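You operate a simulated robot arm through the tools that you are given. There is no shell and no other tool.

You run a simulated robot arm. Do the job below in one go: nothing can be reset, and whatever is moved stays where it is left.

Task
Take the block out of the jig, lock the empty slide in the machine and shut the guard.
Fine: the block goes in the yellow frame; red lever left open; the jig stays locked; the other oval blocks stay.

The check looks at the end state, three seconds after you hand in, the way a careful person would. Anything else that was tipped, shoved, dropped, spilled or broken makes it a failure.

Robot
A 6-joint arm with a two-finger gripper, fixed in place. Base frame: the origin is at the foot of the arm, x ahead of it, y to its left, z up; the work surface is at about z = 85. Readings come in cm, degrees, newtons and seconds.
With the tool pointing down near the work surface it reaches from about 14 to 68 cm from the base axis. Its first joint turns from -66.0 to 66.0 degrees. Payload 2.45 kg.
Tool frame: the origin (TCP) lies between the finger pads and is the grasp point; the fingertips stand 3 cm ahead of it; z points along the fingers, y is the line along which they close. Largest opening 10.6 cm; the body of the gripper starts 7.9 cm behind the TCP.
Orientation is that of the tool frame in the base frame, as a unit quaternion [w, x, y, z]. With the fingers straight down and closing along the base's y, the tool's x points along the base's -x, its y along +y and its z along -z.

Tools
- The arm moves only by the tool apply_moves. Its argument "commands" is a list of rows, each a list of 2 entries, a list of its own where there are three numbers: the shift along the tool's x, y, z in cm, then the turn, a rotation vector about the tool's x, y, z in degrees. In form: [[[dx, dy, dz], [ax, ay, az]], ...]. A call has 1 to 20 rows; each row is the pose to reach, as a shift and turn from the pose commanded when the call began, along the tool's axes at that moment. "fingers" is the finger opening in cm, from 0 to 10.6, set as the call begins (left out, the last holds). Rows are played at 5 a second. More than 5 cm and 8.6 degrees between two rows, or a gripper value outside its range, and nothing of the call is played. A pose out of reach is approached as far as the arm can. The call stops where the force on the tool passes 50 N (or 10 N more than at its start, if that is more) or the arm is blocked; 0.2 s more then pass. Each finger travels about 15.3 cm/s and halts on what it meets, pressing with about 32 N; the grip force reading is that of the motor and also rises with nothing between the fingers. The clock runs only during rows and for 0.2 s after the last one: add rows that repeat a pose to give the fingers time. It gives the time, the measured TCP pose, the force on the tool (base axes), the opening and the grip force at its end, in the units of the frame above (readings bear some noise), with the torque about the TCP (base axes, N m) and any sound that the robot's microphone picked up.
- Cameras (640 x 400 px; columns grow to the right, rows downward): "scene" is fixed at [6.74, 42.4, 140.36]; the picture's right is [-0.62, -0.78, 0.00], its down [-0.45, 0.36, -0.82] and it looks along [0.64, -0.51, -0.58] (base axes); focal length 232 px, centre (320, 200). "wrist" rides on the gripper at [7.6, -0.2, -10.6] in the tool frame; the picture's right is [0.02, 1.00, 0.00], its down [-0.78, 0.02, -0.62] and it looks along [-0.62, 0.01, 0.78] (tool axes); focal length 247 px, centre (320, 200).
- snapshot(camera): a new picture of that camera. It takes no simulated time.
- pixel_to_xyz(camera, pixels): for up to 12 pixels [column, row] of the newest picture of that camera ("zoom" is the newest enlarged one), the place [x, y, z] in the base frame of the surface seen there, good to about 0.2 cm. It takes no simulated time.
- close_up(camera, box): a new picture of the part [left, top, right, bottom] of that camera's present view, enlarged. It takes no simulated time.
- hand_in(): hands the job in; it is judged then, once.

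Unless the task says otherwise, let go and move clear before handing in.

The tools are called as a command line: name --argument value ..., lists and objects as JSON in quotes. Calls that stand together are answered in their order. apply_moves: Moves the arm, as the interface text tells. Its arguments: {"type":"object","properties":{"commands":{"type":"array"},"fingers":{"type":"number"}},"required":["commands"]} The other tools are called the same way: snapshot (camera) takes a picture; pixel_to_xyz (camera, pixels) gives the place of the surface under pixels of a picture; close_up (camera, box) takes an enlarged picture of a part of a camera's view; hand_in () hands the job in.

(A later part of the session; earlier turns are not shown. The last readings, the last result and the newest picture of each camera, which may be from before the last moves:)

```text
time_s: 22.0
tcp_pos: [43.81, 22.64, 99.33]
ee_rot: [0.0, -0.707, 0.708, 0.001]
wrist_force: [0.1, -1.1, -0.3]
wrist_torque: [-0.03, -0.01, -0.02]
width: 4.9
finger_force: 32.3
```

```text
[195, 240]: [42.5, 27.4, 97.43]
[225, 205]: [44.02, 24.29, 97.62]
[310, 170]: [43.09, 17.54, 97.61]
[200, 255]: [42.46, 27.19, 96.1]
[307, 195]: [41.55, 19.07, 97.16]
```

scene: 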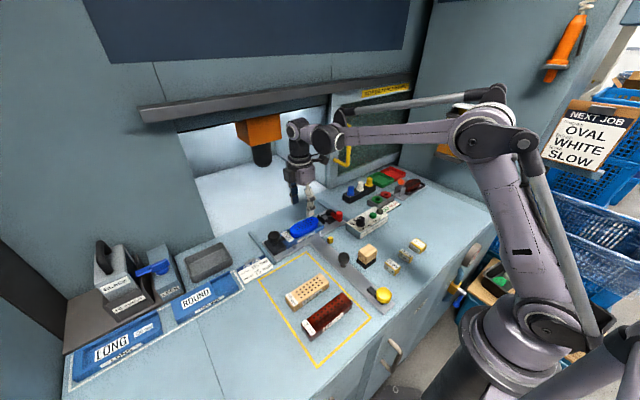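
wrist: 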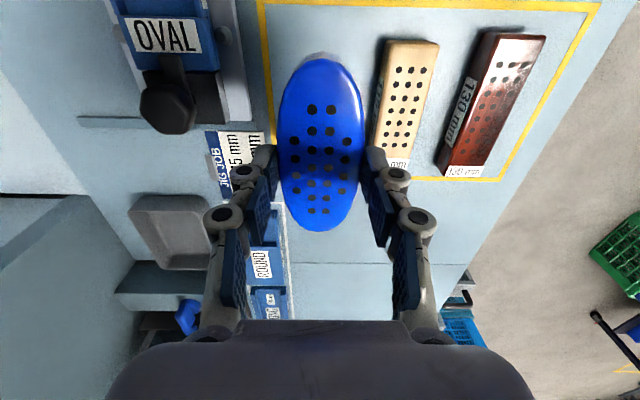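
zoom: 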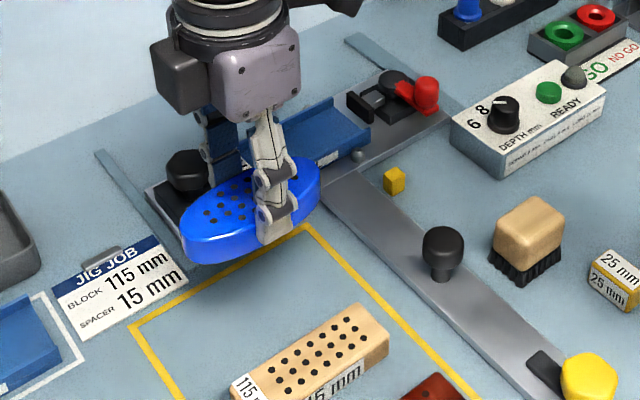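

The block is level (top z 97.5). I'll lower it to just above the bench, then feel for contact.

apply_moves --commands '[[[0, -0.15, 2.5], [0, 0, 0]], [[0, -0.15, 5], [0, 0, 0]], [[0, -0.15, 7], [0, 0, 0]], [[0, -0.15, 8.5], [0, 0, 0]], [[0, -0.15, 9.2], [0, 0, 0]], [[0, -0.15, 9.2], [0, 0, 0]]]'

close_up --camera "scene" --box '[230, 210, 360, 310]'

pixel_to_xyz --camera "zoom" --pixels '[[200, 200], [190, 230], [190, 240], [195, 250], [200, 255]]'

```text
time_s: 23.4
tcp_pos: [43.99, 22.83, 89.77]
ee_rot: [0.0, -0.707, 0.708, 0.001]
wrist_force: [0.3, 0.4, -1.6]
wrist_torque: [-0.01, -0.02, -0.02]
width: 4.89
finger_force: 31.9
```

```text
4.00 times, centred on (295, 260) of scene
```

zoom: 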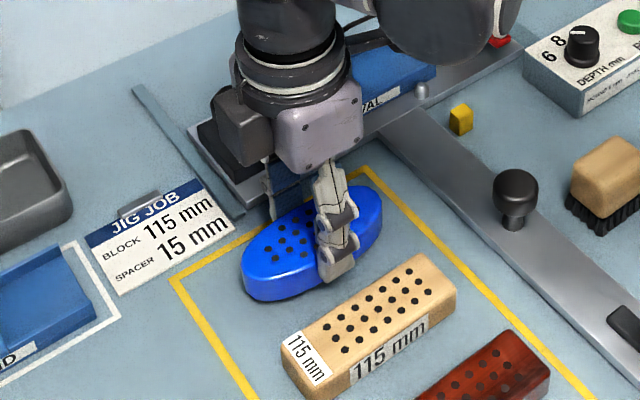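

```text
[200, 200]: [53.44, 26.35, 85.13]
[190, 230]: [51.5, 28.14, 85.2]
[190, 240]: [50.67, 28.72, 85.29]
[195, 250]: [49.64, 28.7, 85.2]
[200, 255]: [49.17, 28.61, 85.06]
```

apply_moves --commands '[[[0, 0, 0.15], [0, 0, 0]], [[0, 0, 0.3], [0, 0, 0]], [[0, 0, 0.4], [0, 0, 0]]]'

close_up --camera "scene" --box '[260, 240, 360, 300]'

```text
time_s: 24.2
tcp_pos: [44.06, 22.71, 89.56]
ee_rot: [0.0, -0.707, 0.707, 0.0]
wrist_force: [0.5, 0.2, -2.0]
wrist_torque: [0.04, -0.04, -0.03]
width: 4.92
finger_force: 31.6
```

```text
6.40 times, centred on (310, 270) of scene
```

zoom: 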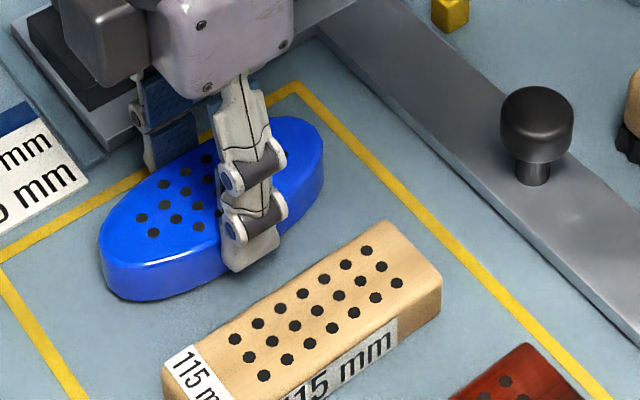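

No contact force yet (z 89.56). I'll go down in small steps.

apply_moves --commands '[[[0, 0, 0.1], [0, 0, 0]], [[0, 0, 0.2], [0, 0, 0]], [[0, 0, 0.2], [0, 0, 0]]]'

pixel_to_xyz --camera "zoom" --pixels '[[160, 235], [160, 260], [160, 280], [165, 292], [165, 305]]'

```text
time_s: 25.0
tcp_pos: [44.26, 22.57, 89.28]
ee_rot: [0.001, -0.707, 0.707, 0.0]
wrist_force: [0.6, 0.0, -1.4]
wrist_torque: [0.01, 0.01, -0.01]
width: 4.9
finger_force: 32.3
```

```text
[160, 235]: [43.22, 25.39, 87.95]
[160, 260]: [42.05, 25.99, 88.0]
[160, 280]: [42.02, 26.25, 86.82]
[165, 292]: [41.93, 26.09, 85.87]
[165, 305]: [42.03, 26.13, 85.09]
```

apply_moves --commands '[[[0, 0, 0.1], [0, 0, 0]], [[0, 0, 0.15], [0, 0, 0]], [[0, 0, 0.15], [0, 0, 0]]]'

close_up --camera "scene" --box '[260, 250, 330, 300]'

pixel_to_xyz --camera "zoom" --pixels '[[120, 200], [150, 150], [180, 265], [180, 280], [180, 290], [180, 310]]'

```text
time_s: 25.8
tcp_pos: [44.11, 22.62, 89.27]
ee_rot: [0.0, -0.707, 0.708, -0.001]
wrist_force: [1.1, -0.6, 16.3]
wrist_torque: [-0.02, 0.0, 0.0]
width: 4.89
finger_force: 32.0
```

```text
8.00 times, centred on (295, 275) of scene
```

zoom: 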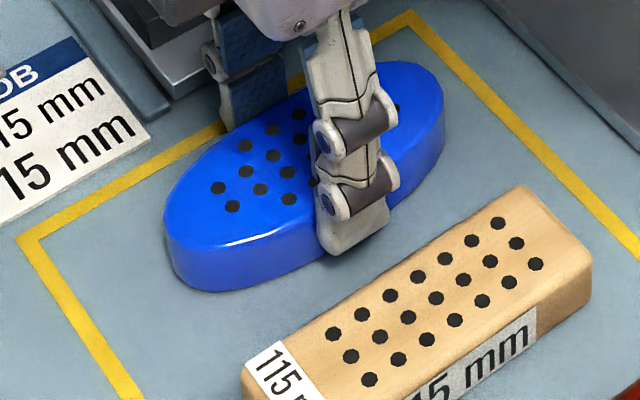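

```text
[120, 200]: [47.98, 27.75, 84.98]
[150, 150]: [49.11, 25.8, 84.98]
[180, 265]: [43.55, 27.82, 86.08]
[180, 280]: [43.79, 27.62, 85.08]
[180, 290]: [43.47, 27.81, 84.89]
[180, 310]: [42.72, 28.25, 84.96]
```

Contact at 16 N: the block rests on the bench inside the frame. I'll open slightly and lift off.

apply_moves --commands '[[[0, 0, -0.1], [0, 0, 0]], [[0, 0, -0.1], [0, 0, 0]], [[0, 0, -0.1], [0, 0, 0]], [[0, 0, -1.5], [0, 0, 0]], [[0, 0, -4], [0, 0, 0]], [[0, 0, -8], [0, 0, 0]], [[0, 0, -12], [0, 0, 0]], [[0, 0, -12], [0, 0, 0]]]' --fingers 6.2

snapshot --camera "wrist"

close_up --camera "scene" --box '[240, 190, 400, 330]'

```text
time_s: 27.6
tcp_pos: [44.23, 22.69, 101.24]
ee_rot: [0.0, 0.707, -0.707, 0.0]
wrist_force: [0.4, 0.3, -0.2]
wrist_torque: [-0.01, 0.01, 0.05]
width: 6.19
finger_force: 0.0
```

```text
taken
```

wrist: 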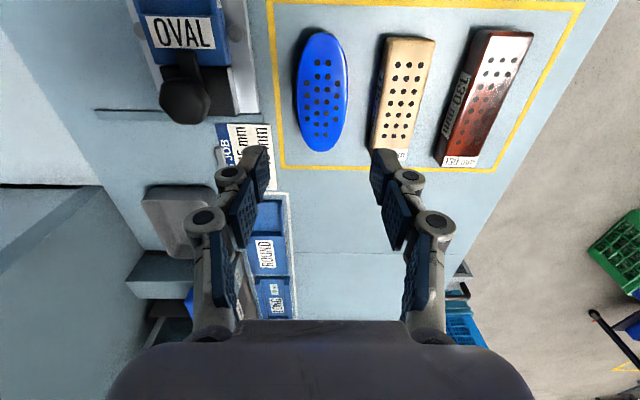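

```text
2.86 times, centred on (320, 260) of scene
```

zoom: 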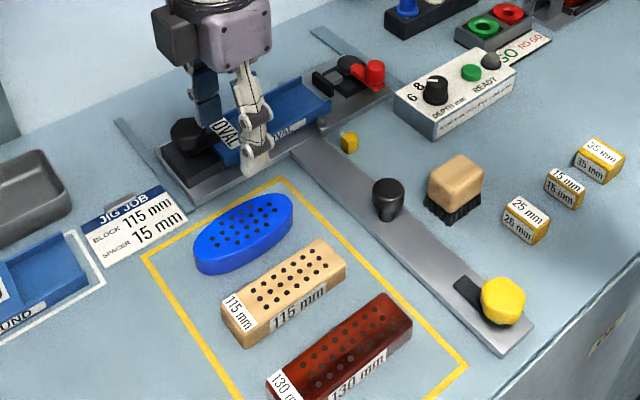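

The blue block is in the frame. Now the slide: I'll look closely at the knob and yellow lever.

close_up --camera "scene" --box '[325, 240, 415, 320]'

pixel_to_xyz --camera "zoom" --pixels '[[125, 100], [135, 130], [150, 160], [340, 270], [300, 290], [350, 350], [420, 360], [380, 420], [290, 100], [260, 150], [560, 470], [370, 400]]'

close_up --camera "scene" --box '[365, 275, 405, 315]'

```text
5.00 times, centred on (370, 280) of scene
```

zoom: 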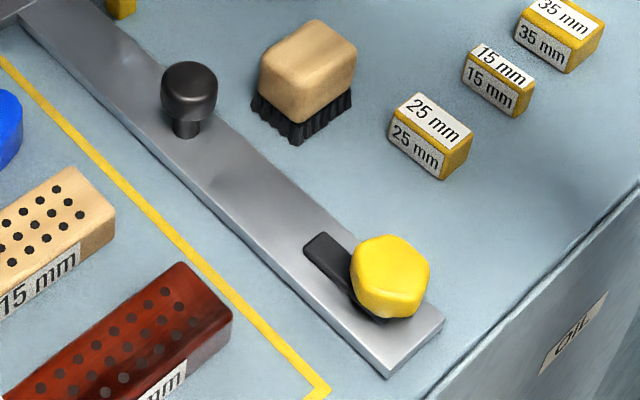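

```text
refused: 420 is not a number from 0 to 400
```

```text
10.00 times, centred on (385, 295) of scene
```

zoom: 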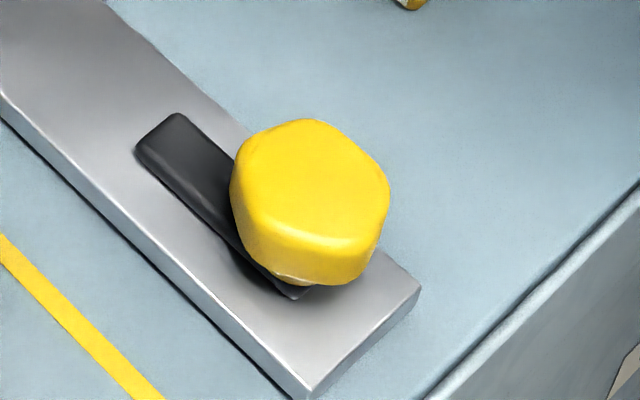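

The yellow knob is a twist latch like the jig's black one: its black finger now points along +x (unlocked). I'll measure the tongue knob, yellow latch and neighbours.

pixel_to_xyz --camera "zoom" --pixels '[[310, 130], [240, 180], [385, 200], [310, 190], [310, 250], [180, 130], [160, 160], [240, 240], [290, 295], [300, 280], [350, 340]]'

close_up --camera "scene" --box '[325, 235, 405, 285]'

pixel_to_xyz --camera "zoom" --pixels '[[150, 130], [115, 150], [190, 150], [155, 180], [160, 200], [265, 150], [270, 200], [300, 90], [400, 100], [20, 25], [170, 245], [90, 130]]'

```text
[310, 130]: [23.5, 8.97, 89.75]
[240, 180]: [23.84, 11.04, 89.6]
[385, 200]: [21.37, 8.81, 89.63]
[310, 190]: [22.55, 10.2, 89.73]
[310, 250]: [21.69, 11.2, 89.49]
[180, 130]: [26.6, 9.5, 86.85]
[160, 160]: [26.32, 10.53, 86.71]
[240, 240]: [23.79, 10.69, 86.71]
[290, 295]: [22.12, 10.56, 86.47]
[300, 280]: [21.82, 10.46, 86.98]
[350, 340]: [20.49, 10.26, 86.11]
```

```text
8.00 times, centred on (365, 260) of scene
```

zoom: 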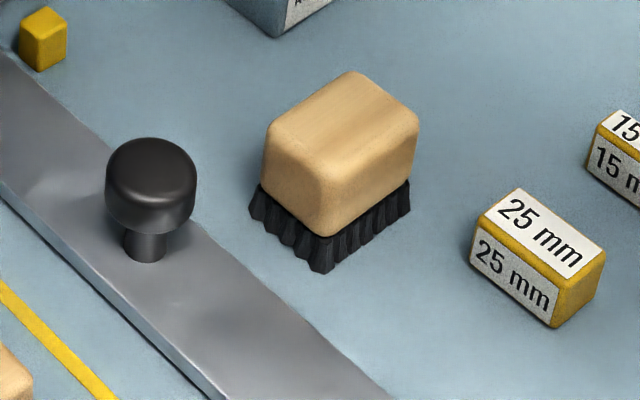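

```text
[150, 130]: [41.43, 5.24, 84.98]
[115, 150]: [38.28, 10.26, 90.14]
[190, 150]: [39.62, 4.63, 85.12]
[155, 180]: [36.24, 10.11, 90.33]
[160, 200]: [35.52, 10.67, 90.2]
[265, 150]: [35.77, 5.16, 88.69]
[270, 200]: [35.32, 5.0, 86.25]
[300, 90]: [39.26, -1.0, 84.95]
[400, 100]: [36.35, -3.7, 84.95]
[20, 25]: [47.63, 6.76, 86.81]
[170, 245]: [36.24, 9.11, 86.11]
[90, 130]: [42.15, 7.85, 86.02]
```

The yellow latch pivot is about (22.5,10) with a ~4 cm finger that would hook behind the cube at (46.8,6) once the slide is ~26 cm in. I'll hover over the black tongue knob and measure it.

apply_moves --commands '[[[3, 1.7, 0.3], [0, 0, 0]], [[6, 3.4, 0.6], [0, 0, 0]], [[9, 5, 1], [0, 0, 0]], [[12, 6.6, 1.5], [0, 0, 0]], [[12.9, 7.2, 2.2], [0, 0, 0]], [[12.9, 7.2, 2.2], [0, 0, 0]]]' --fingers 5

snapshot --camera "wrist"

close_up --camera "wrist" --box '[240, 60, 400, 160]'

```text
time_s: 29.0
tcp_pos: [36.85, 9.59, 99.14]
ee_rot: [0.0, -0.707, 0.708, 0.0]
wrist_force: [-0.3, -0.4, -0.1]
wrist_torque: [-0.01, 0.02, -0.01]
width: 5.0
finger_force: 0.1
```

```text
taken
```

wrist: 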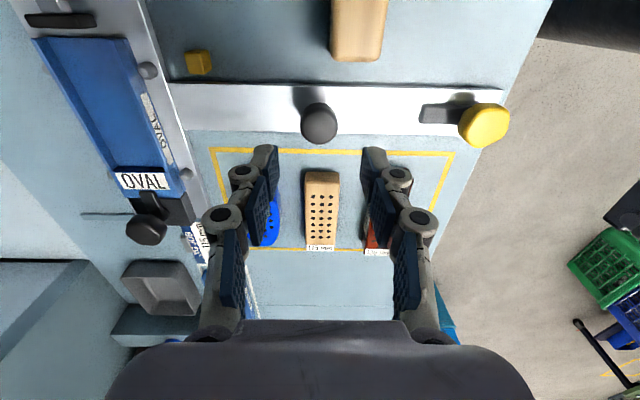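

```text
4.00 times, centred on (320, 110) of wrist
```

zoom: 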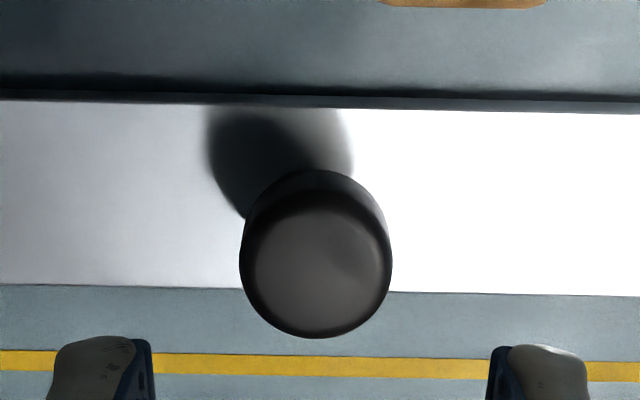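

pixel_to_xyz --camera "wrist" --pixels '[[302, 124], [320, 112], [320, 124], [320, 136], [336, 124], [319, 141], [485, 110], [485, 125], [485, 140], [462, 125], [507, 122], [425, 113]]'

pixel_to_xyz --camera "wrist" --pixels '[[199, 62], [190, 62], [209, 62], [199, 52], [199, 74], [357, 40], [332, 40], [385, 40], [357, 58], [280, 85], [280, 130], [420, 87]]'

```text
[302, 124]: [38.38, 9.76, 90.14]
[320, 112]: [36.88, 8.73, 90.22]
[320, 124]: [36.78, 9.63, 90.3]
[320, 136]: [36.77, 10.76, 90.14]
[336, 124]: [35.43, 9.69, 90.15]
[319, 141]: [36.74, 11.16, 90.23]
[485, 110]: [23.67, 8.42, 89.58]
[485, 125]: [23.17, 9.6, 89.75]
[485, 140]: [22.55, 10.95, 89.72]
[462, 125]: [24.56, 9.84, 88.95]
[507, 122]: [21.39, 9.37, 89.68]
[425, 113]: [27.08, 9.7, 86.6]
```

```text
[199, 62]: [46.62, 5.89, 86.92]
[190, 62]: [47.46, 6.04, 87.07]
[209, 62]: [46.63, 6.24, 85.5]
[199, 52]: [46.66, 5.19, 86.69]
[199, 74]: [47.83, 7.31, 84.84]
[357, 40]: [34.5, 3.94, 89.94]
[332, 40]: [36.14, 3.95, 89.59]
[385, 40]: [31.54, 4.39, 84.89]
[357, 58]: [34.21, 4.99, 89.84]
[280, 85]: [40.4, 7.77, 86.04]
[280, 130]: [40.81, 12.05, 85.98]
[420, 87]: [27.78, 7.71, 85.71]
```

The black knob centre is (36.85,9.8), ø3, top 90.3; the cube spans x≈46.2–47.4. I'll descend around the knob and grip it.

apply_moves --commands '[[[-0.2, 0, 2.5], [0, 0, 0]], [[-0.2, 0, 5], [0, 0, 0]], [[-0.2, 0, 7], [0, 0, 0]], [[-0.2, 0, 8.2], [0, 0, 0]], [[-0.2, 0, 8.6], [0, 0, 0]], [[-0.2, 0, 8.6], [0, 0, 0]]]'

apply_moves --commands '[[[0, 0, 0], [0, 0, 0]], [[0, 0, 0], [0, 0, 0]], [[0, 0, 0], [0, 0, 0]], [[0, 0, 0], [0, 0, 0]]]' --fingers 2.6

close_up --camera "scene" --box '[290, 200, 410, 290]'

```text
time_s: 30.4
tcp_pos: [36.7, 9.98, 90.4]
ee_rot: [0.0, 0.707, -0.707, 0.001]
wrist_force: [-0.5, -0.2, 0.0]
wrist_torque: [0.0, -0.01, 0.01]
width: 4.98
finger_force: 0.0
```

```text
time_s: 31.4
tcp_pos: [36.86, 10.0, 90.39]
ee_rot: [0.002, -0.707, 0.707, -0.001]
wrist_force: [12.1, -0.3, 3.4]
wrist_torque: [0.0, -0.2, -0.05]
width: 3.45
finger_force: 6.1
```

```text
4.44 times, centred on (350, 245) of scene
```

zoom: 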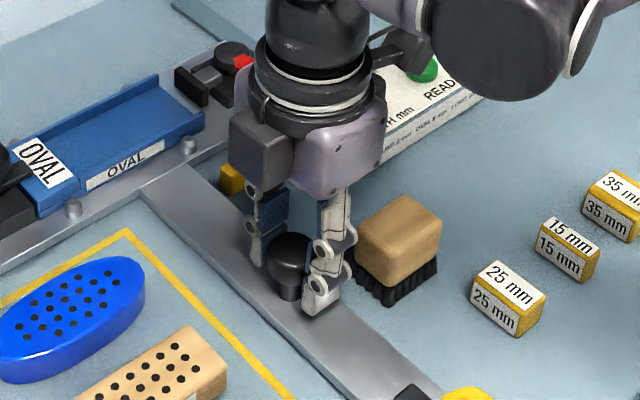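

apply_moves --commands '[[[0, -0.3, 0], [0, 0, 0]], [[0, -0.3, 0], [0, 0, 0]], [[0, -0.3, 0], [0, 0, 0]], [[0, -0.3, 0], [0, 0, 0]]]'

close_up --camera "scene" --box '[320, 230, 400, 290]'

```text
time_s: 32.4
tcp_pos: [37.0, 9.96, 90.34]
ee_rot: [-0.001, -0.707, 0.707, 0.0]
wrist_force: [-0.9, 1.0, -2.5]
wrist_torque: [0.02, 0.2, 0.02]
width: 3.03
finger_force: 45.0
```

```text
6.67 times, centred on (360, 260) of scene
```

zoom: 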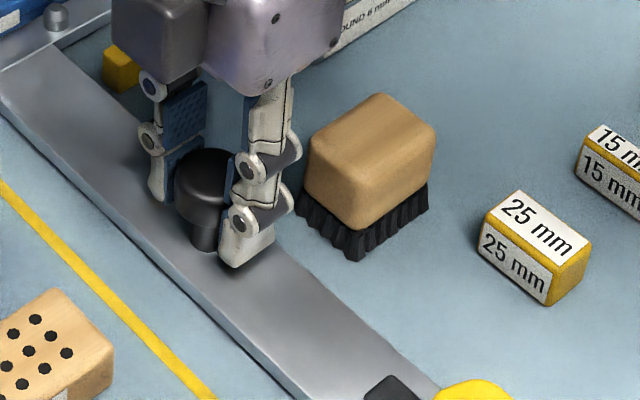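

The knob is now firmly held (3.03 cm). I'll push the slide +x by 10 cm and check.

apply_moves --commands '[[[0, -0.7, 0], [0, 0, 0]], [[0, -2, 0], [0, 0, 0]], [[0, -3.5, 0], [0, 0, 0]], [[0, -5, 0], [0, 0, 0]], [[0, -6.5, 0], [0, 0, 0]], [[0, -8, 0], [0, 0, 0]], [[0, -9.5, 0], [0, 0, 0]], [[0, -10, 0], [0, 0, 0]]]'

snapshot --camera "scene"

```text
time_s: 34.2
tcp_pos: [47.25, 9.84, 90.29]
ee_rot: [-0.001, 0.708, -0.707, -0.001]
wrist_force: [-0.8, 9.5, -20.9]
wrist_torque: [-0.04, -0.04, 0.01]
width: 3.04
finger_force: 45.3
```

```text
taken
```

scene: 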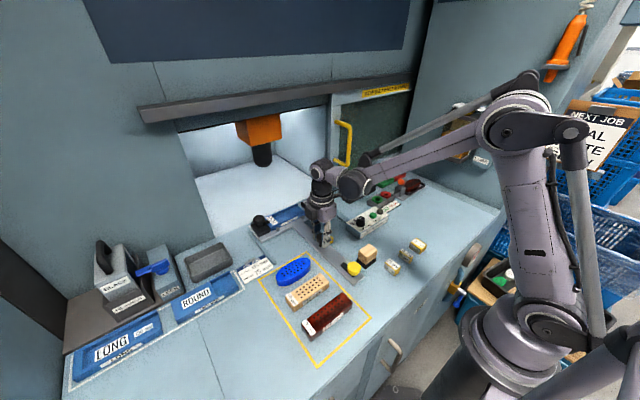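

The slide moves in freely; small side forces only. I'll continue 12 cm more, relaxing z slightly.

apply_moves --commands '[[[0, -1, 0.15], [0, 0, 0]], [[0, -2.5, 0.15], [0, 0, 0]], [[0, -4, 0.15], [0, 0, 0]], [[0, -5.5, 0.15], [0, 0, 0]], [[0, -7, 0.15], [0, 0, 0]], [[0, -8.5, 0.15], [0, 0, 0]], [[0, -10, 0.15], [0, 0, 0]], [[0, -11, 0.15], [0, 0, 0]], [[0, -12, 0.15], [0, 0, 0]]]'

snapshot --camera "scene"

close_up --camera "scene" --box '[220, 130, 380, 290]'

```text
time_s: 36.2
tcp_pos: [59.28, 9.9, 90.3]
ee_rot: [0.0, -0.707, 0.708, -0.001]
wrist_force: [-1.1, 6.8, 22.6]
wrist_torque: [0.43, -0.09, -0.05]
width: 3.02
finger_force: 45.3
```

```text
taken
```

scene: 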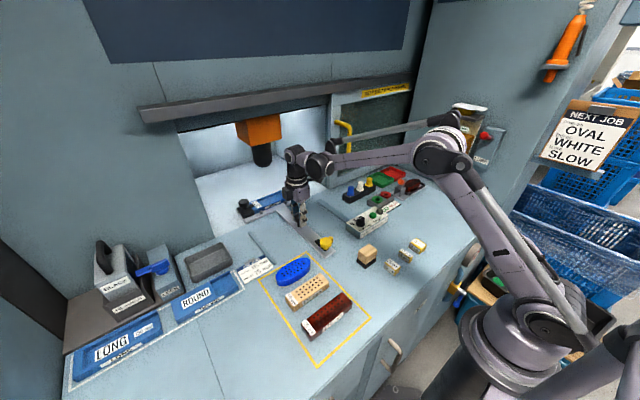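

```text
2.50 times, centred on (300, 210) of scene
```

zoom: 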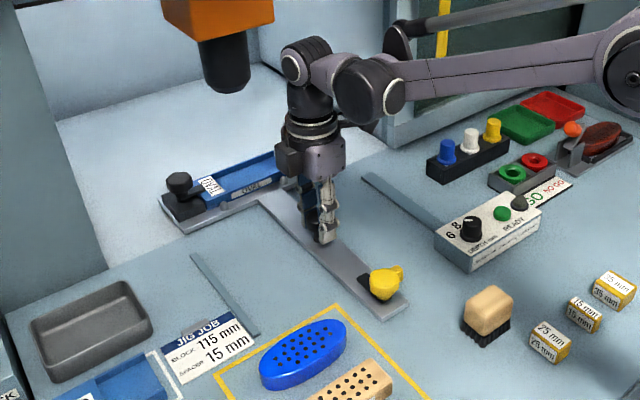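

Travel is 22.3 cm so far. I'll go on in small steps until a hard stop.

apply_moves --commands '[[[0, -0.5, -0.08], [0, 0, 0]], [[0, -1, -0.08], [0, 0, 0]], [[0, -1.5, -0.08], [0, 0, 0]], [[0, -2, -0.08], [0, 0, 0]], [[0, -2.4, -0.08], [0, 0, 0]], [[0, -2.8, -0.08], [0, 0, 0]], [[0, -3.2, -0.08], [0, 0, 0]], [[0, -3.6, -0.08], [0, 0, 0]]]'

close_up --camera "scene" --box '[280, 210, 360, 270]'

snapshot --camera "scene"

```text
time_s: 38.0
tcp_pos: [62.85, 9.92, 90.32]
ee_rot: [0.001, -0.707, 0.707, -0.001]
wrist_force: [2.1, 2.7, -1.8]
wrist_torque: [-0.18, 0.0, 0.09]
width: 3.06
finger_force: 44.9
```

```text
6.67 times, centred on (320, 240) of scene
```

zoom: 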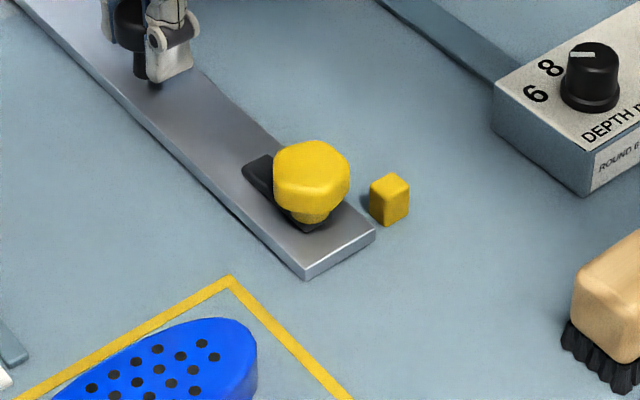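

```text
taken
```

scene: 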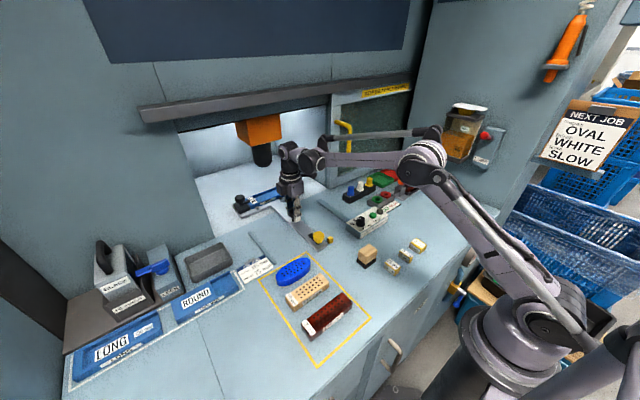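

No stop yet (travel 25.9). I'll push on in small steps.

apply_moves --commands '[[[0, -0.3, 0], [0, 0, 0]], [[0, -0.6, 0], [0, 0, 0]], [[0, -0.9, 0], [0, 0, 0]], [[0, -0.9, 0], [0, 0, 0]]]'

close_up --camera "scene" --box '[280, 210, 360, 270]'

pixel_to_xyz --camera "zoom" --pixels '[[300, 155], [280, 175], [340, 175], [310, 195], [390, 183], [380, 200], [395, 205], [330, 250], [260, 160], [300, 220]]'

```text
time_s: 39.0
tcp_pos: [63.35, 9.88, 90.3]
ee_rot: [-0.004, -0.707, 0.707, 0.004]
wrist_force: [-33.6, 0.2, -20.9]
wrist_torque: [0.32, 0.27, -0.02]
width: 3.04
finger_force: 44.8
```

```text
6.67 times, centred on (320, 240) of scene
```

zoom: 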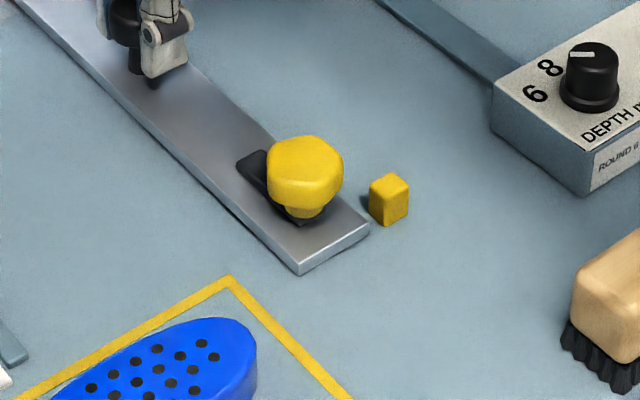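

```text
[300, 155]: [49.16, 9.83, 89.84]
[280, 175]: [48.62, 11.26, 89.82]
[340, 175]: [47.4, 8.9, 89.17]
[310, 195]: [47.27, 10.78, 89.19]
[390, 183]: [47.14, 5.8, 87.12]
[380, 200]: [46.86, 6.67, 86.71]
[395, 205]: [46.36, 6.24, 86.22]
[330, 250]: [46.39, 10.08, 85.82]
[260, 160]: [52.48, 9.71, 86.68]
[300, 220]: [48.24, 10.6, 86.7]
```

The slide hit its stop at x=63.35 (−34 N), travel 26.4 cm. I'll relax the push, open, and lift off.

apply_moves --commands '[[[0, 0.35, 0.0], [0, 0, 0]], [[0, 0.35, 0.0], [0, 0, 0]]]'

apply_moves --commands '[[[0, 0, 0], [0, 0, 0]], [[0, 0, 0], [0, 0, 0]], [[0, 0, 0], [0, 0, 0]], [[0, 0, -2], [0, 0, 0]], [[0, 1, -5], [0, 0, 0]], [[0, 4, -8], [0, 0, 0]], [[0, 8, -9], [0, 0, 0]], [[0, 11, -9], [0, 0, 0]], [[0, 14, -9], [0, 0, 0]], [[0, 14, -9], [0, 0, 0]]]' --fingers 4.8

snapshot --camera "wrist"

close_up --camera "scene" --box '[200, 130, 360, 270]'

```text
time_s: 39.6
tcp_pos: [63.24, 10.06, 90.33]
ee_rot: [0.001, 0.707, -0.707, -0.002]
wrist_force: [-16.9, 5.5, -19.5]
wrist_torque: [-0.22, 0.34, 0.04]
width: 3.02
finger_force: 45.0
```

```text
time_s: 41.8
tcp_pos: [49.21, 9.84, 99.24]
ee_rot: [0.0, 0.707, -0.707, 0.0]
wrist_force: [0.2, 0.1, 0.0]
wrist_torque: [0.0, -0.01, 0.04]
width: 4.81
finger_force: 0.0
```

```text
taken
```

wrist: 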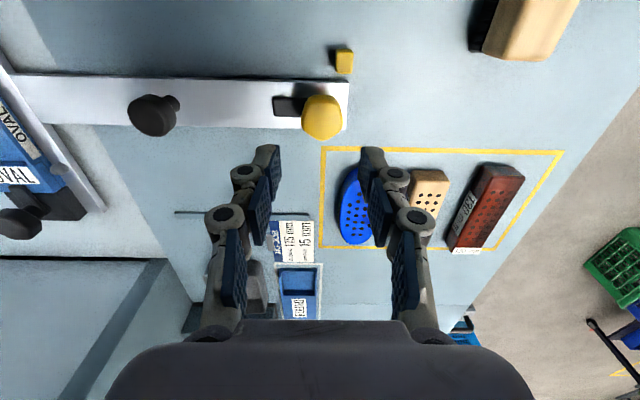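

```text
2.86 times, centred on (280, 200) of scene
```

zoom: 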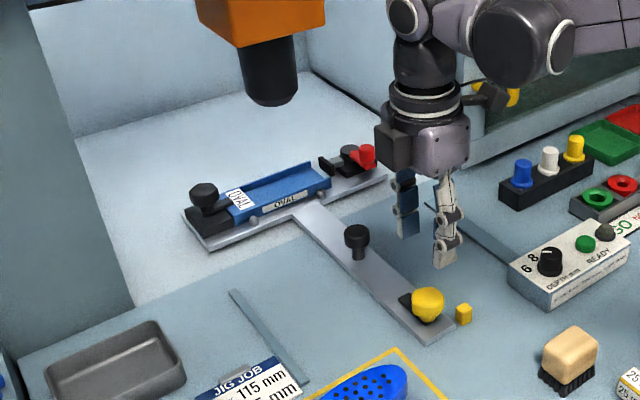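

The slide is fully in with jig empty. Now I'll measure the yellow latch knob from the wrist view (321,118).

close_up --camera "wrist" --box '[250, 40, 410, 140]'

pixel_to_xyz --camera "zoom" --pixels '[[210, 300], [240, 300], [290, 300], [330, 300], [360, 300], [290, 230], [290, 270], [290, 330], [290, 380], [110, 260], [375, 85], [345, 85]]'

```text
4.00 times, centred on (330, 90) of wrist
```

zoom: 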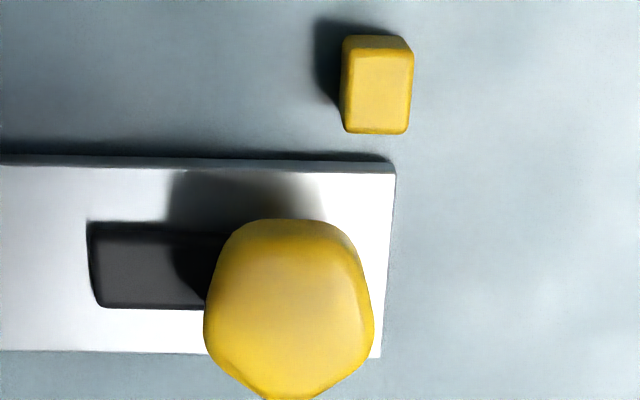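

```text
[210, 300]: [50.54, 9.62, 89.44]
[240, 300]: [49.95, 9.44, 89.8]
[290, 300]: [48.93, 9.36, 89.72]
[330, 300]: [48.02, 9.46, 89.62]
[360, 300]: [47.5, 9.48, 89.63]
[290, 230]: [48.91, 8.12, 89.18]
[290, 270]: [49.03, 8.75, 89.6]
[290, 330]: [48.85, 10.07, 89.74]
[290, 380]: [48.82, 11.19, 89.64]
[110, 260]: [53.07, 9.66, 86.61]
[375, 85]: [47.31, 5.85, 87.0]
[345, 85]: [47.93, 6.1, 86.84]
```

The latch knob centre is (48.95,9.85), top 89.7; its finger ends at x≈53.3. I'll descend around it and grip.

apply_moves --commands '[[[0, 0.26, 2.5], [0, 0, 0]], [[0, 0.26, 5], [0, 0, 0]], [[0, 0.26, 7], [0, 0, 0]], [[0, 0.26, 8.3], [0, 0, 0]], [[0, 0.26, 8.8], [0, 0, 0]], [[0, 0.26, 8.8], [0, 0, 0]]]'

apply_moves --commands '[[[0, 0, 0], [0, 0, 0]], [[0, 0, 0], [0, 0, 0]], [[0, 0, 0], [0, 0, 0]], [[0, 0, 0], [0, 0, 0]], [[0, 0, 0], [0, 0, 0]], [[0, 0, 0], [0, 0, 0]]]' --fingers 2.8

close_up --camera "scene" --box '[270, 190, 370, 265]'

```text
time_s: 43.2
tcp_pos: [48.95, 9.85, 90.32]
ee_rot: [0.0, -0.707, 0.707, 0.0]
wrist_force: [-0.1, 0.5, -0.1]
wrist_torque: [0.04, 0.04, 0.03]
width: 4.81
finger_force: 0.1
```

```text
time_s: 44.6
tcp_pos: [49.01, 9.88, 90.38]
ee_rot: [0.001, 0.707, -0.707, 0.0]
wrist_force: [-1.1, 0.6, 0.9]
wrist_torque: [0.04, 0.07, 0.0]
width: 3.66
finger_force: 45.1
```

```text
5.33 times, centred on (320, 228) of scene
```

zoom: 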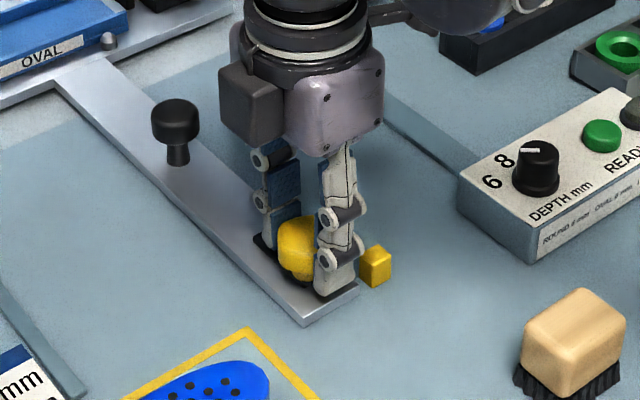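

Held at 3.66 cm with 45 N. I'll twist 32° clockwise (seen from above) and check.

apply_moves --commands '[[[0, 0, 0], [0, 0, 8]], [[0, 0, 0], [0, 0, 16]], [[0, 0, 0], [0, 0, 24]], [[0, 0, 0], [0, 0, 32]]]'

close_up --camera "scene" --box '[270, 190, 370, 265]'

```text
time_s: 45.6
tcp_pos: [48.98, 10.07, 90.45]
ee_rot: [-0.001, -0.484, 0.875, 0.001]
wrist_force: [-13.4, 1.0, -37.7]
wrist_torque: [0.28, 0.11, 0.01]
width: 3.67
finger_force: 45.3
```

```text
5.33 times, centred on (320, 228) of scene
```

zoom: 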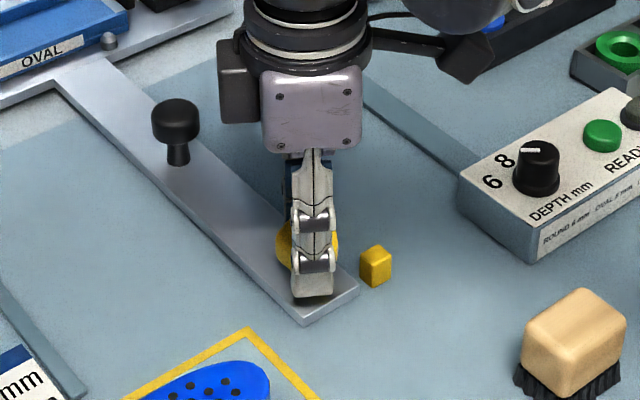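

It turns, but there's a -38 N vertical strain; I'll relax z a little and read again.

apply_moves --commands '[[[0, 0, 0.1], [0, 0, 0]], [[0, 0, 0.2], [0, 0, 0]], [[0, 0, 0.2], [0, 0, 0]]]'

snapshot --camera "wrist"

```text
time_s: 46.4
tcp_pos: [48.97, 10.02, 90.46]
ee_rot: [0.001, -0.485, 0.875, -0.001]
wrist_force: [-11.1, 2.3, 18.6]
wrist_torque: [-0.29, 0.6, 0.0]
width: 3.66
finger_force: 44.5
```

```text
taken
```

wrist: 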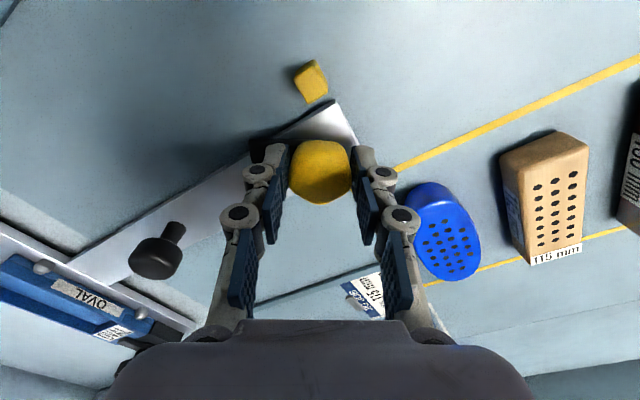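

The latch finger is turning with the knob (dark tab at 263,148). I'll continue another 32°.

apply_moves --commands '[[[0, 0, -0.06], [0, 0, 8]], [[0, 0, -0.06], [0, 0, 16]], [[0, 0, -0.06], [0, 0, 24]], [[0, 0, -0.06], [0, 0, 32]]]'

snapshot --camera "wrist"

close_up --camera "scene" --box '[270, 190, 370, 265]'

```text
time_s: 47.4
tcp_pos: [49.0, 9.9, 90.46]
ee_rot: [0.0, -0.223, 0.975, 0.0]
wrist_force: [-9.3, 0.8, 17.7]
wrist_torque: [-0.16, 0.61, -0.03]
width: 3.65
finger_force: 44.4
```

```text
taken
```

wrist: 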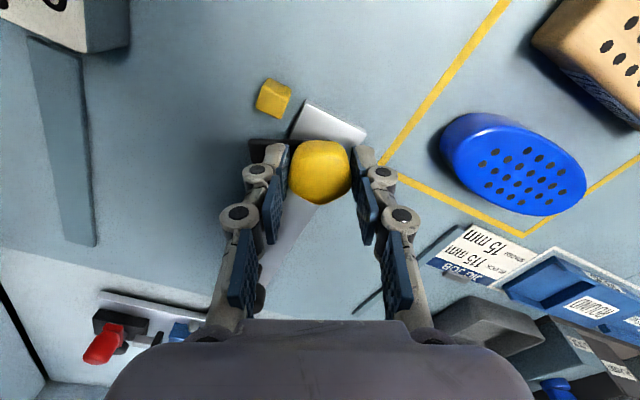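

```text
5.33 times, centred on (320, 228) of scene
```

zoom: 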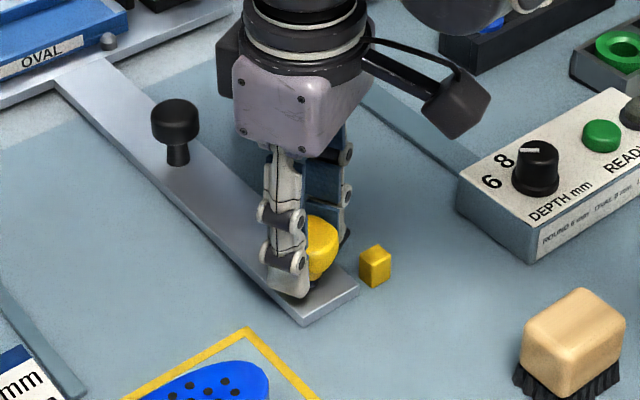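

Rotating well with little torque. I'll complete the last 26° and try slightly past to feel the stop.

apply_moves --commands '[[[0, 0, -0.05], [0, 0, 8]], [[0, 0, -0.05], [0, 0, 16]], [[0, 0, -0.05], [0, 0, 24]], [[0, 0, -0.05], [0, 0, 28]], [[0, 0, -0.05], [0, 0, 28]]]'

snapshot --camera "wrist"

close_up --camera "scene" --box '[270, 190, 370, 265]'

```text
time_s: 48.6
tcp_pos: [49.09, 10.0, 90.29]
ee_rot: [0.0, 0.018, 1.0, 0.0]
wrist_force: [-10.0, 1.6, 1.3]
wrist_torque: [0.02, 0.43, 0.48]
width: 3.66
finger_force: 44.9
```

```text
taken
```

wrist: 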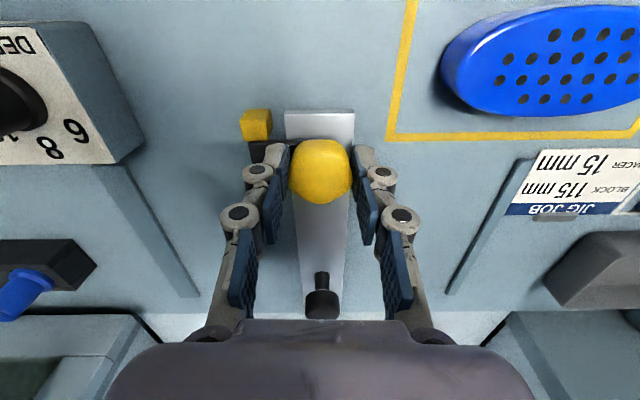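

```text
5.33 times, centred on (320, 228) of scene
```

zoom: 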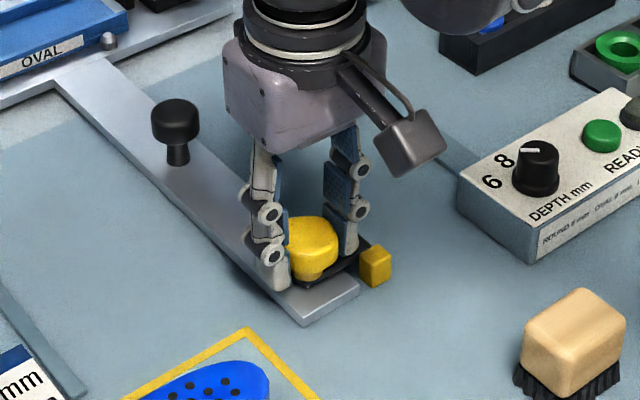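

A 0.48 N·m torque at 92° shows the stop: the latch finger now lies behind the cube (zoom 375,250). I'll release and lift.

apply_moves --commands '[[[0, 0, 0], [0, 0, -2]], [[0, 0, 0], [0, 0, -2]]]'

apply_moves --commands '[[[0, 0, 0], [0, 0, 0]], [[0, 0, 0], [0, 0, 0]], [[0, 0, 0], [0, 0, 0]], [[0, 0, -2], [0, 0, 0]], [[0, 0, -5], [0, 0, 0]], [[0, 0, -9], [0, 0, 0]], [[0, 0, -13], [0, 0, 0]], [[0, 0, -17], [0, 0, 0]], [[0, 0, -17], [0, 0, 0]]]' --fingers 4.8

snapshot --camera "wrist"

snapshot --camera "scene"

close_up --camera "scene" --box '[270, 190, 370, 265]'

```text
time_s: 49.2
tcp_pos: [49.01, 9.97, 90.37]
ee_rot: [0.0, 0.0, 1.0, 0.0]
wrist_force: [-8.3, 1.4, 9.0]
wrist_torque: [0.07, 0.44, -0.04]
width: 3.66
finger_force: 44.9
```

```text
time_s: 51.2
tcp_pos: [49.12, 10.18, 107.35]
ee_rot: [0.001, 0.001, 1.0, 0.0]
wrist_force: [-1.0, -0.7, 0.4]
wrist_torque: [0.03, -0.01, 0.03]
width: 4.79
finger_force: 0.0
```

```text
taken
```

wrist: 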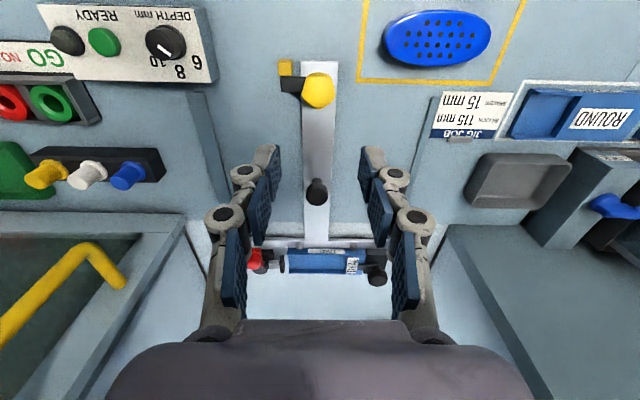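

```text
taken
```

scene: 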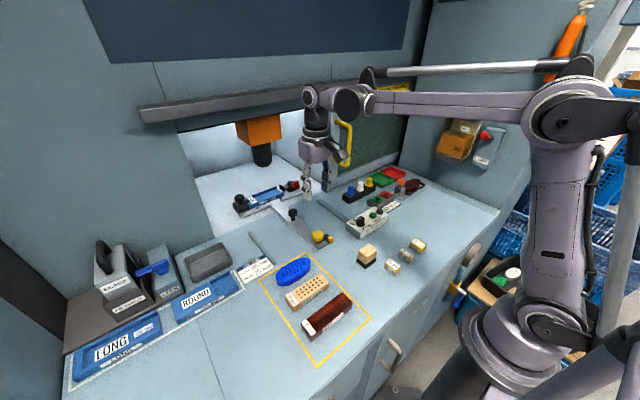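

```text
5.33 times, centred on (320, 228) of scene
```

zoom: 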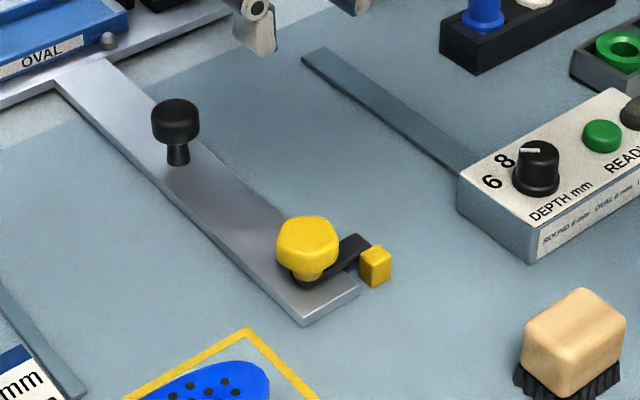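

The slide is latched. Now the guard: I'll measure its handle and edges.

close_up --camera "scene" --box '[310, 75, 430, 200]'

pixel_to_xyz --camera "scene" --pixels '[[338, 122], [344, 124], [350, 127], [350, 140], [348, 155], [346, 165], [340, 164], [335, 162], [332, 130], [330, 180], [330, 120], [405, 100]]'

pixel_to_xyz --camera "wrist" --pixels '[[122, 283], [110, 262], [95, 250], [82, 249], [60, 270], [30, 310], [10, 335], [185, 230], [170, 260], [100, 380], [440, 235], [150, 225]]'

```text
3.20 times, centred on (370, 138) of scene
```

zoom: 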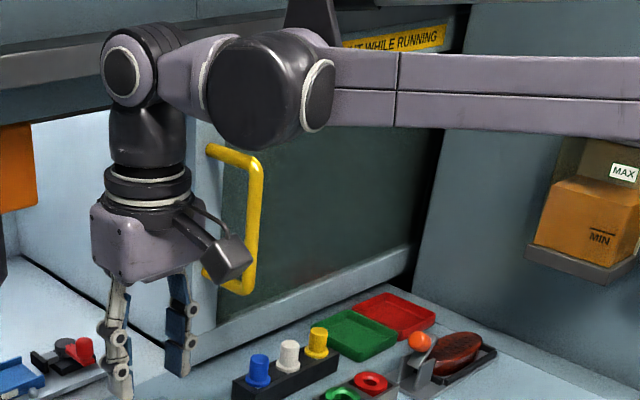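

```text
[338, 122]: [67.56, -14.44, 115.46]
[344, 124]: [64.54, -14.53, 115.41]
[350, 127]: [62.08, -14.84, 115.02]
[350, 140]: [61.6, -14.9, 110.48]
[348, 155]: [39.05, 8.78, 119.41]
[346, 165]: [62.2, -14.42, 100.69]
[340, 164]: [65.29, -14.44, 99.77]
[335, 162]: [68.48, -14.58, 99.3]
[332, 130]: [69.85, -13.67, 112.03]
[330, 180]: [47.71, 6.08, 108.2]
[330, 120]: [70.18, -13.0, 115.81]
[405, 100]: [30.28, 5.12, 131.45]
```

```text
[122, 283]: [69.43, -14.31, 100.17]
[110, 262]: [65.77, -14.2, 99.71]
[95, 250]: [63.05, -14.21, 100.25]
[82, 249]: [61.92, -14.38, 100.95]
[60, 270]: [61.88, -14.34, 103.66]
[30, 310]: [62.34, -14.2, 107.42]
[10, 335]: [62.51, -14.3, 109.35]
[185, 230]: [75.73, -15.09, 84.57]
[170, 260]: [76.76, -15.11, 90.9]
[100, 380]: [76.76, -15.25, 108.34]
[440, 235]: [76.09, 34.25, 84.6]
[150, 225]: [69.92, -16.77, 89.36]
```

The handle's vertical bar stands at (62,-14.4), z 100–115, well within reach. I'll tilt the tool 45° forward and stage in front of the bar with fingers open 4 cm.

apply_moves --commands '[[[-0.6, -3.5, -0.4], [0, -6, 0]], [[-1.2, -7, -0.8], [0, -12, 0]], [[-1.8, -10.5, -1.2], [0, -18, 0]], [[-2.4, -14, -1.6], [0, -24, 0]], [[-3, -17.5, -2], [0, -30, 0]], [[-3.6, -21, -2.4], [0, -37, 0]], [[-4, -23.5, -2.65], [0, -45, 0]], [[-4, -24.5, -2.65], [0, -45, 0]], [[-4, -24.5, -2.65], [0, -45, 0]]]' --fingers 4

snapshot --camera "wrist"

snapshot --camera "scene"

```text
time_s: 53.2
tcp_pos: [52.98, -14.6, 110.01]
ee_rot: [0.384, 0.0, 0.923, 0.0]
wrist_force: [1.2, -0.9, 0.8]
wrist_torque: [-0.03, -0.01, 0.0]
width: 4.01
finger_force: 0.0
```

```text
taken
```

wrist: 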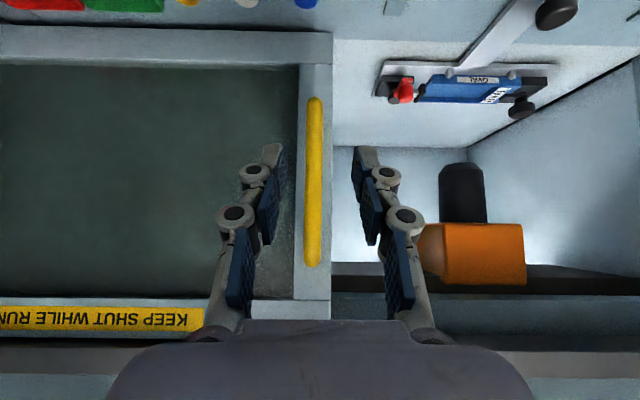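

```text
taken
```

scene: 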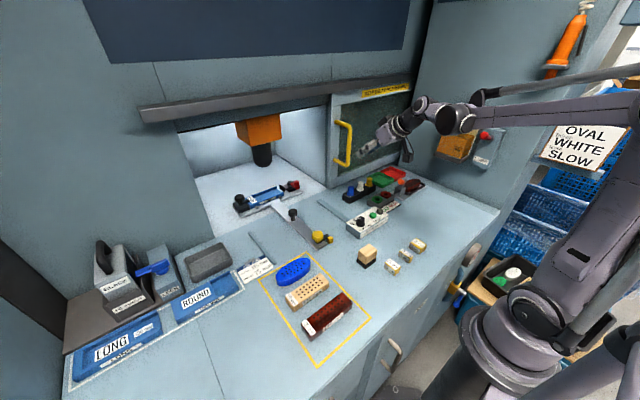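

The bar (314,180) sits centred between the fingers. I'll measure it and the closed-side frame and the left-hand boxes.

pixel_to_xyz --camera "wrist" --pixels '[[314, 110], [314, 150], [314, 200], [314, 255], [307, 180], [320, 180], [328, 120], [328, 250], [345, 70]]'

pixel_to_xyz --camera "scene" --pixels '[[100, 245], [125, 275], [155, 265], [180, 130], [185, 200], [205, 235], [150, 120], [205, 255], [160, 60], [130, 150], [140, 245], [300, 105]]'

close_up --camera "scene" --box '[50, 90, 250, 340]'

```text
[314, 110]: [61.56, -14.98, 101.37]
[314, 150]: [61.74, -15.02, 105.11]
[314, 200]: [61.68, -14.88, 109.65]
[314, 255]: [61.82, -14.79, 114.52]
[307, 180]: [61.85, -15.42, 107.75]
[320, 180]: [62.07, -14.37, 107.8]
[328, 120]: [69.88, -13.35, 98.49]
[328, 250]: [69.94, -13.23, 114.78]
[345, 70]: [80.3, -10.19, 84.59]
```

```text
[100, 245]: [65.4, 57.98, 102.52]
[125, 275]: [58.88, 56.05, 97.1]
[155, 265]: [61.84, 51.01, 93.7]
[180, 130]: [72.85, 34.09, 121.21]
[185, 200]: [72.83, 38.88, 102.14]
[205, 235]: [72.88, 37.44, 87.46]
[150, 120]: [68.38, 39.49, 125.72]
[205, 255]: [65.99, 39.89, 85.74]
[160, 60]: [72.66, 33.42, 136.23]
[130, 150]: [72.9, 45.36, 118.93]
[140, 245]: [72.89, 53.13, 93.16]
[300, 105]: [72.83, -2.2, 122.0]
```

```text
1.60 times, centred on (150, 215) of scene
```

zoom: 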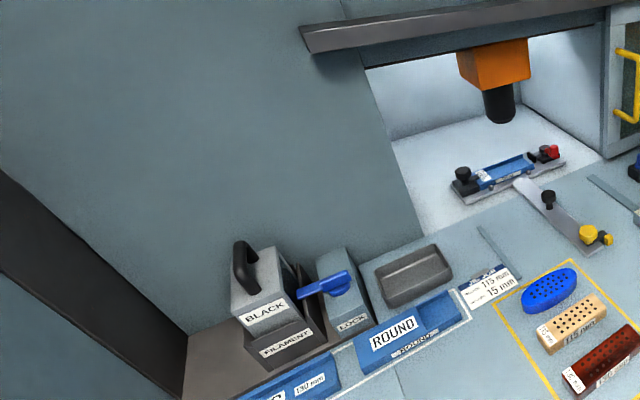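

The bar is at (61.9,-14.9), ø~1.2. I'll move in so it lies between the fingers at mid height.

apply_moves --commands '[[[-1.4, -0.2, 2.2], [0, 0, 0]], [[-2.4, -0.3, 4], [0, 0, 0]], [[-3.4, -0.3, 6], [0, 0, 0]], [[-4, -0.3, 7.2], [0, 0, 0]], [[-4.24, -0.3, 7.78], [0, 0, 0]], [[-4.24, -0.3, 7.78], [0, 0, 0]]]'

snapshot --camera "wrist"

close_up --camera "scene" --box '[310, 80, 430, 180]'

```text
time_s: 54.6
tcp_pos: [61.48, -14.75, 107.56]
ee_rot: [0.382, 0.001, 0.924, 0.0]
wrist_force: [0.5, -0.8, 0.1]
wrist_torque: [-0.01, -0.01, -0.01]
width: 3.97
finger_force: 0.0
```

```text
taken
```

wrist: 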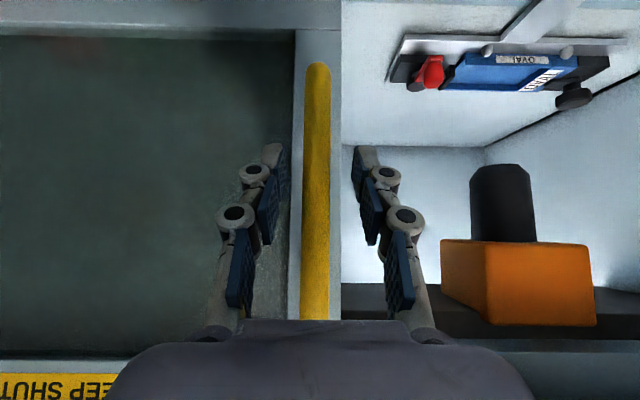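

```text
4.00 times, centred on (370, 130) of scene
```

zoom: 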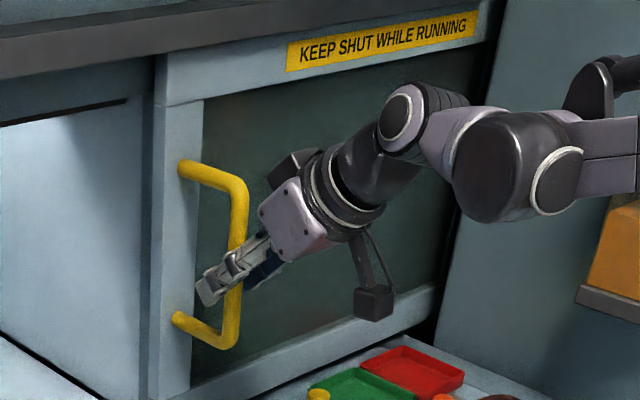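

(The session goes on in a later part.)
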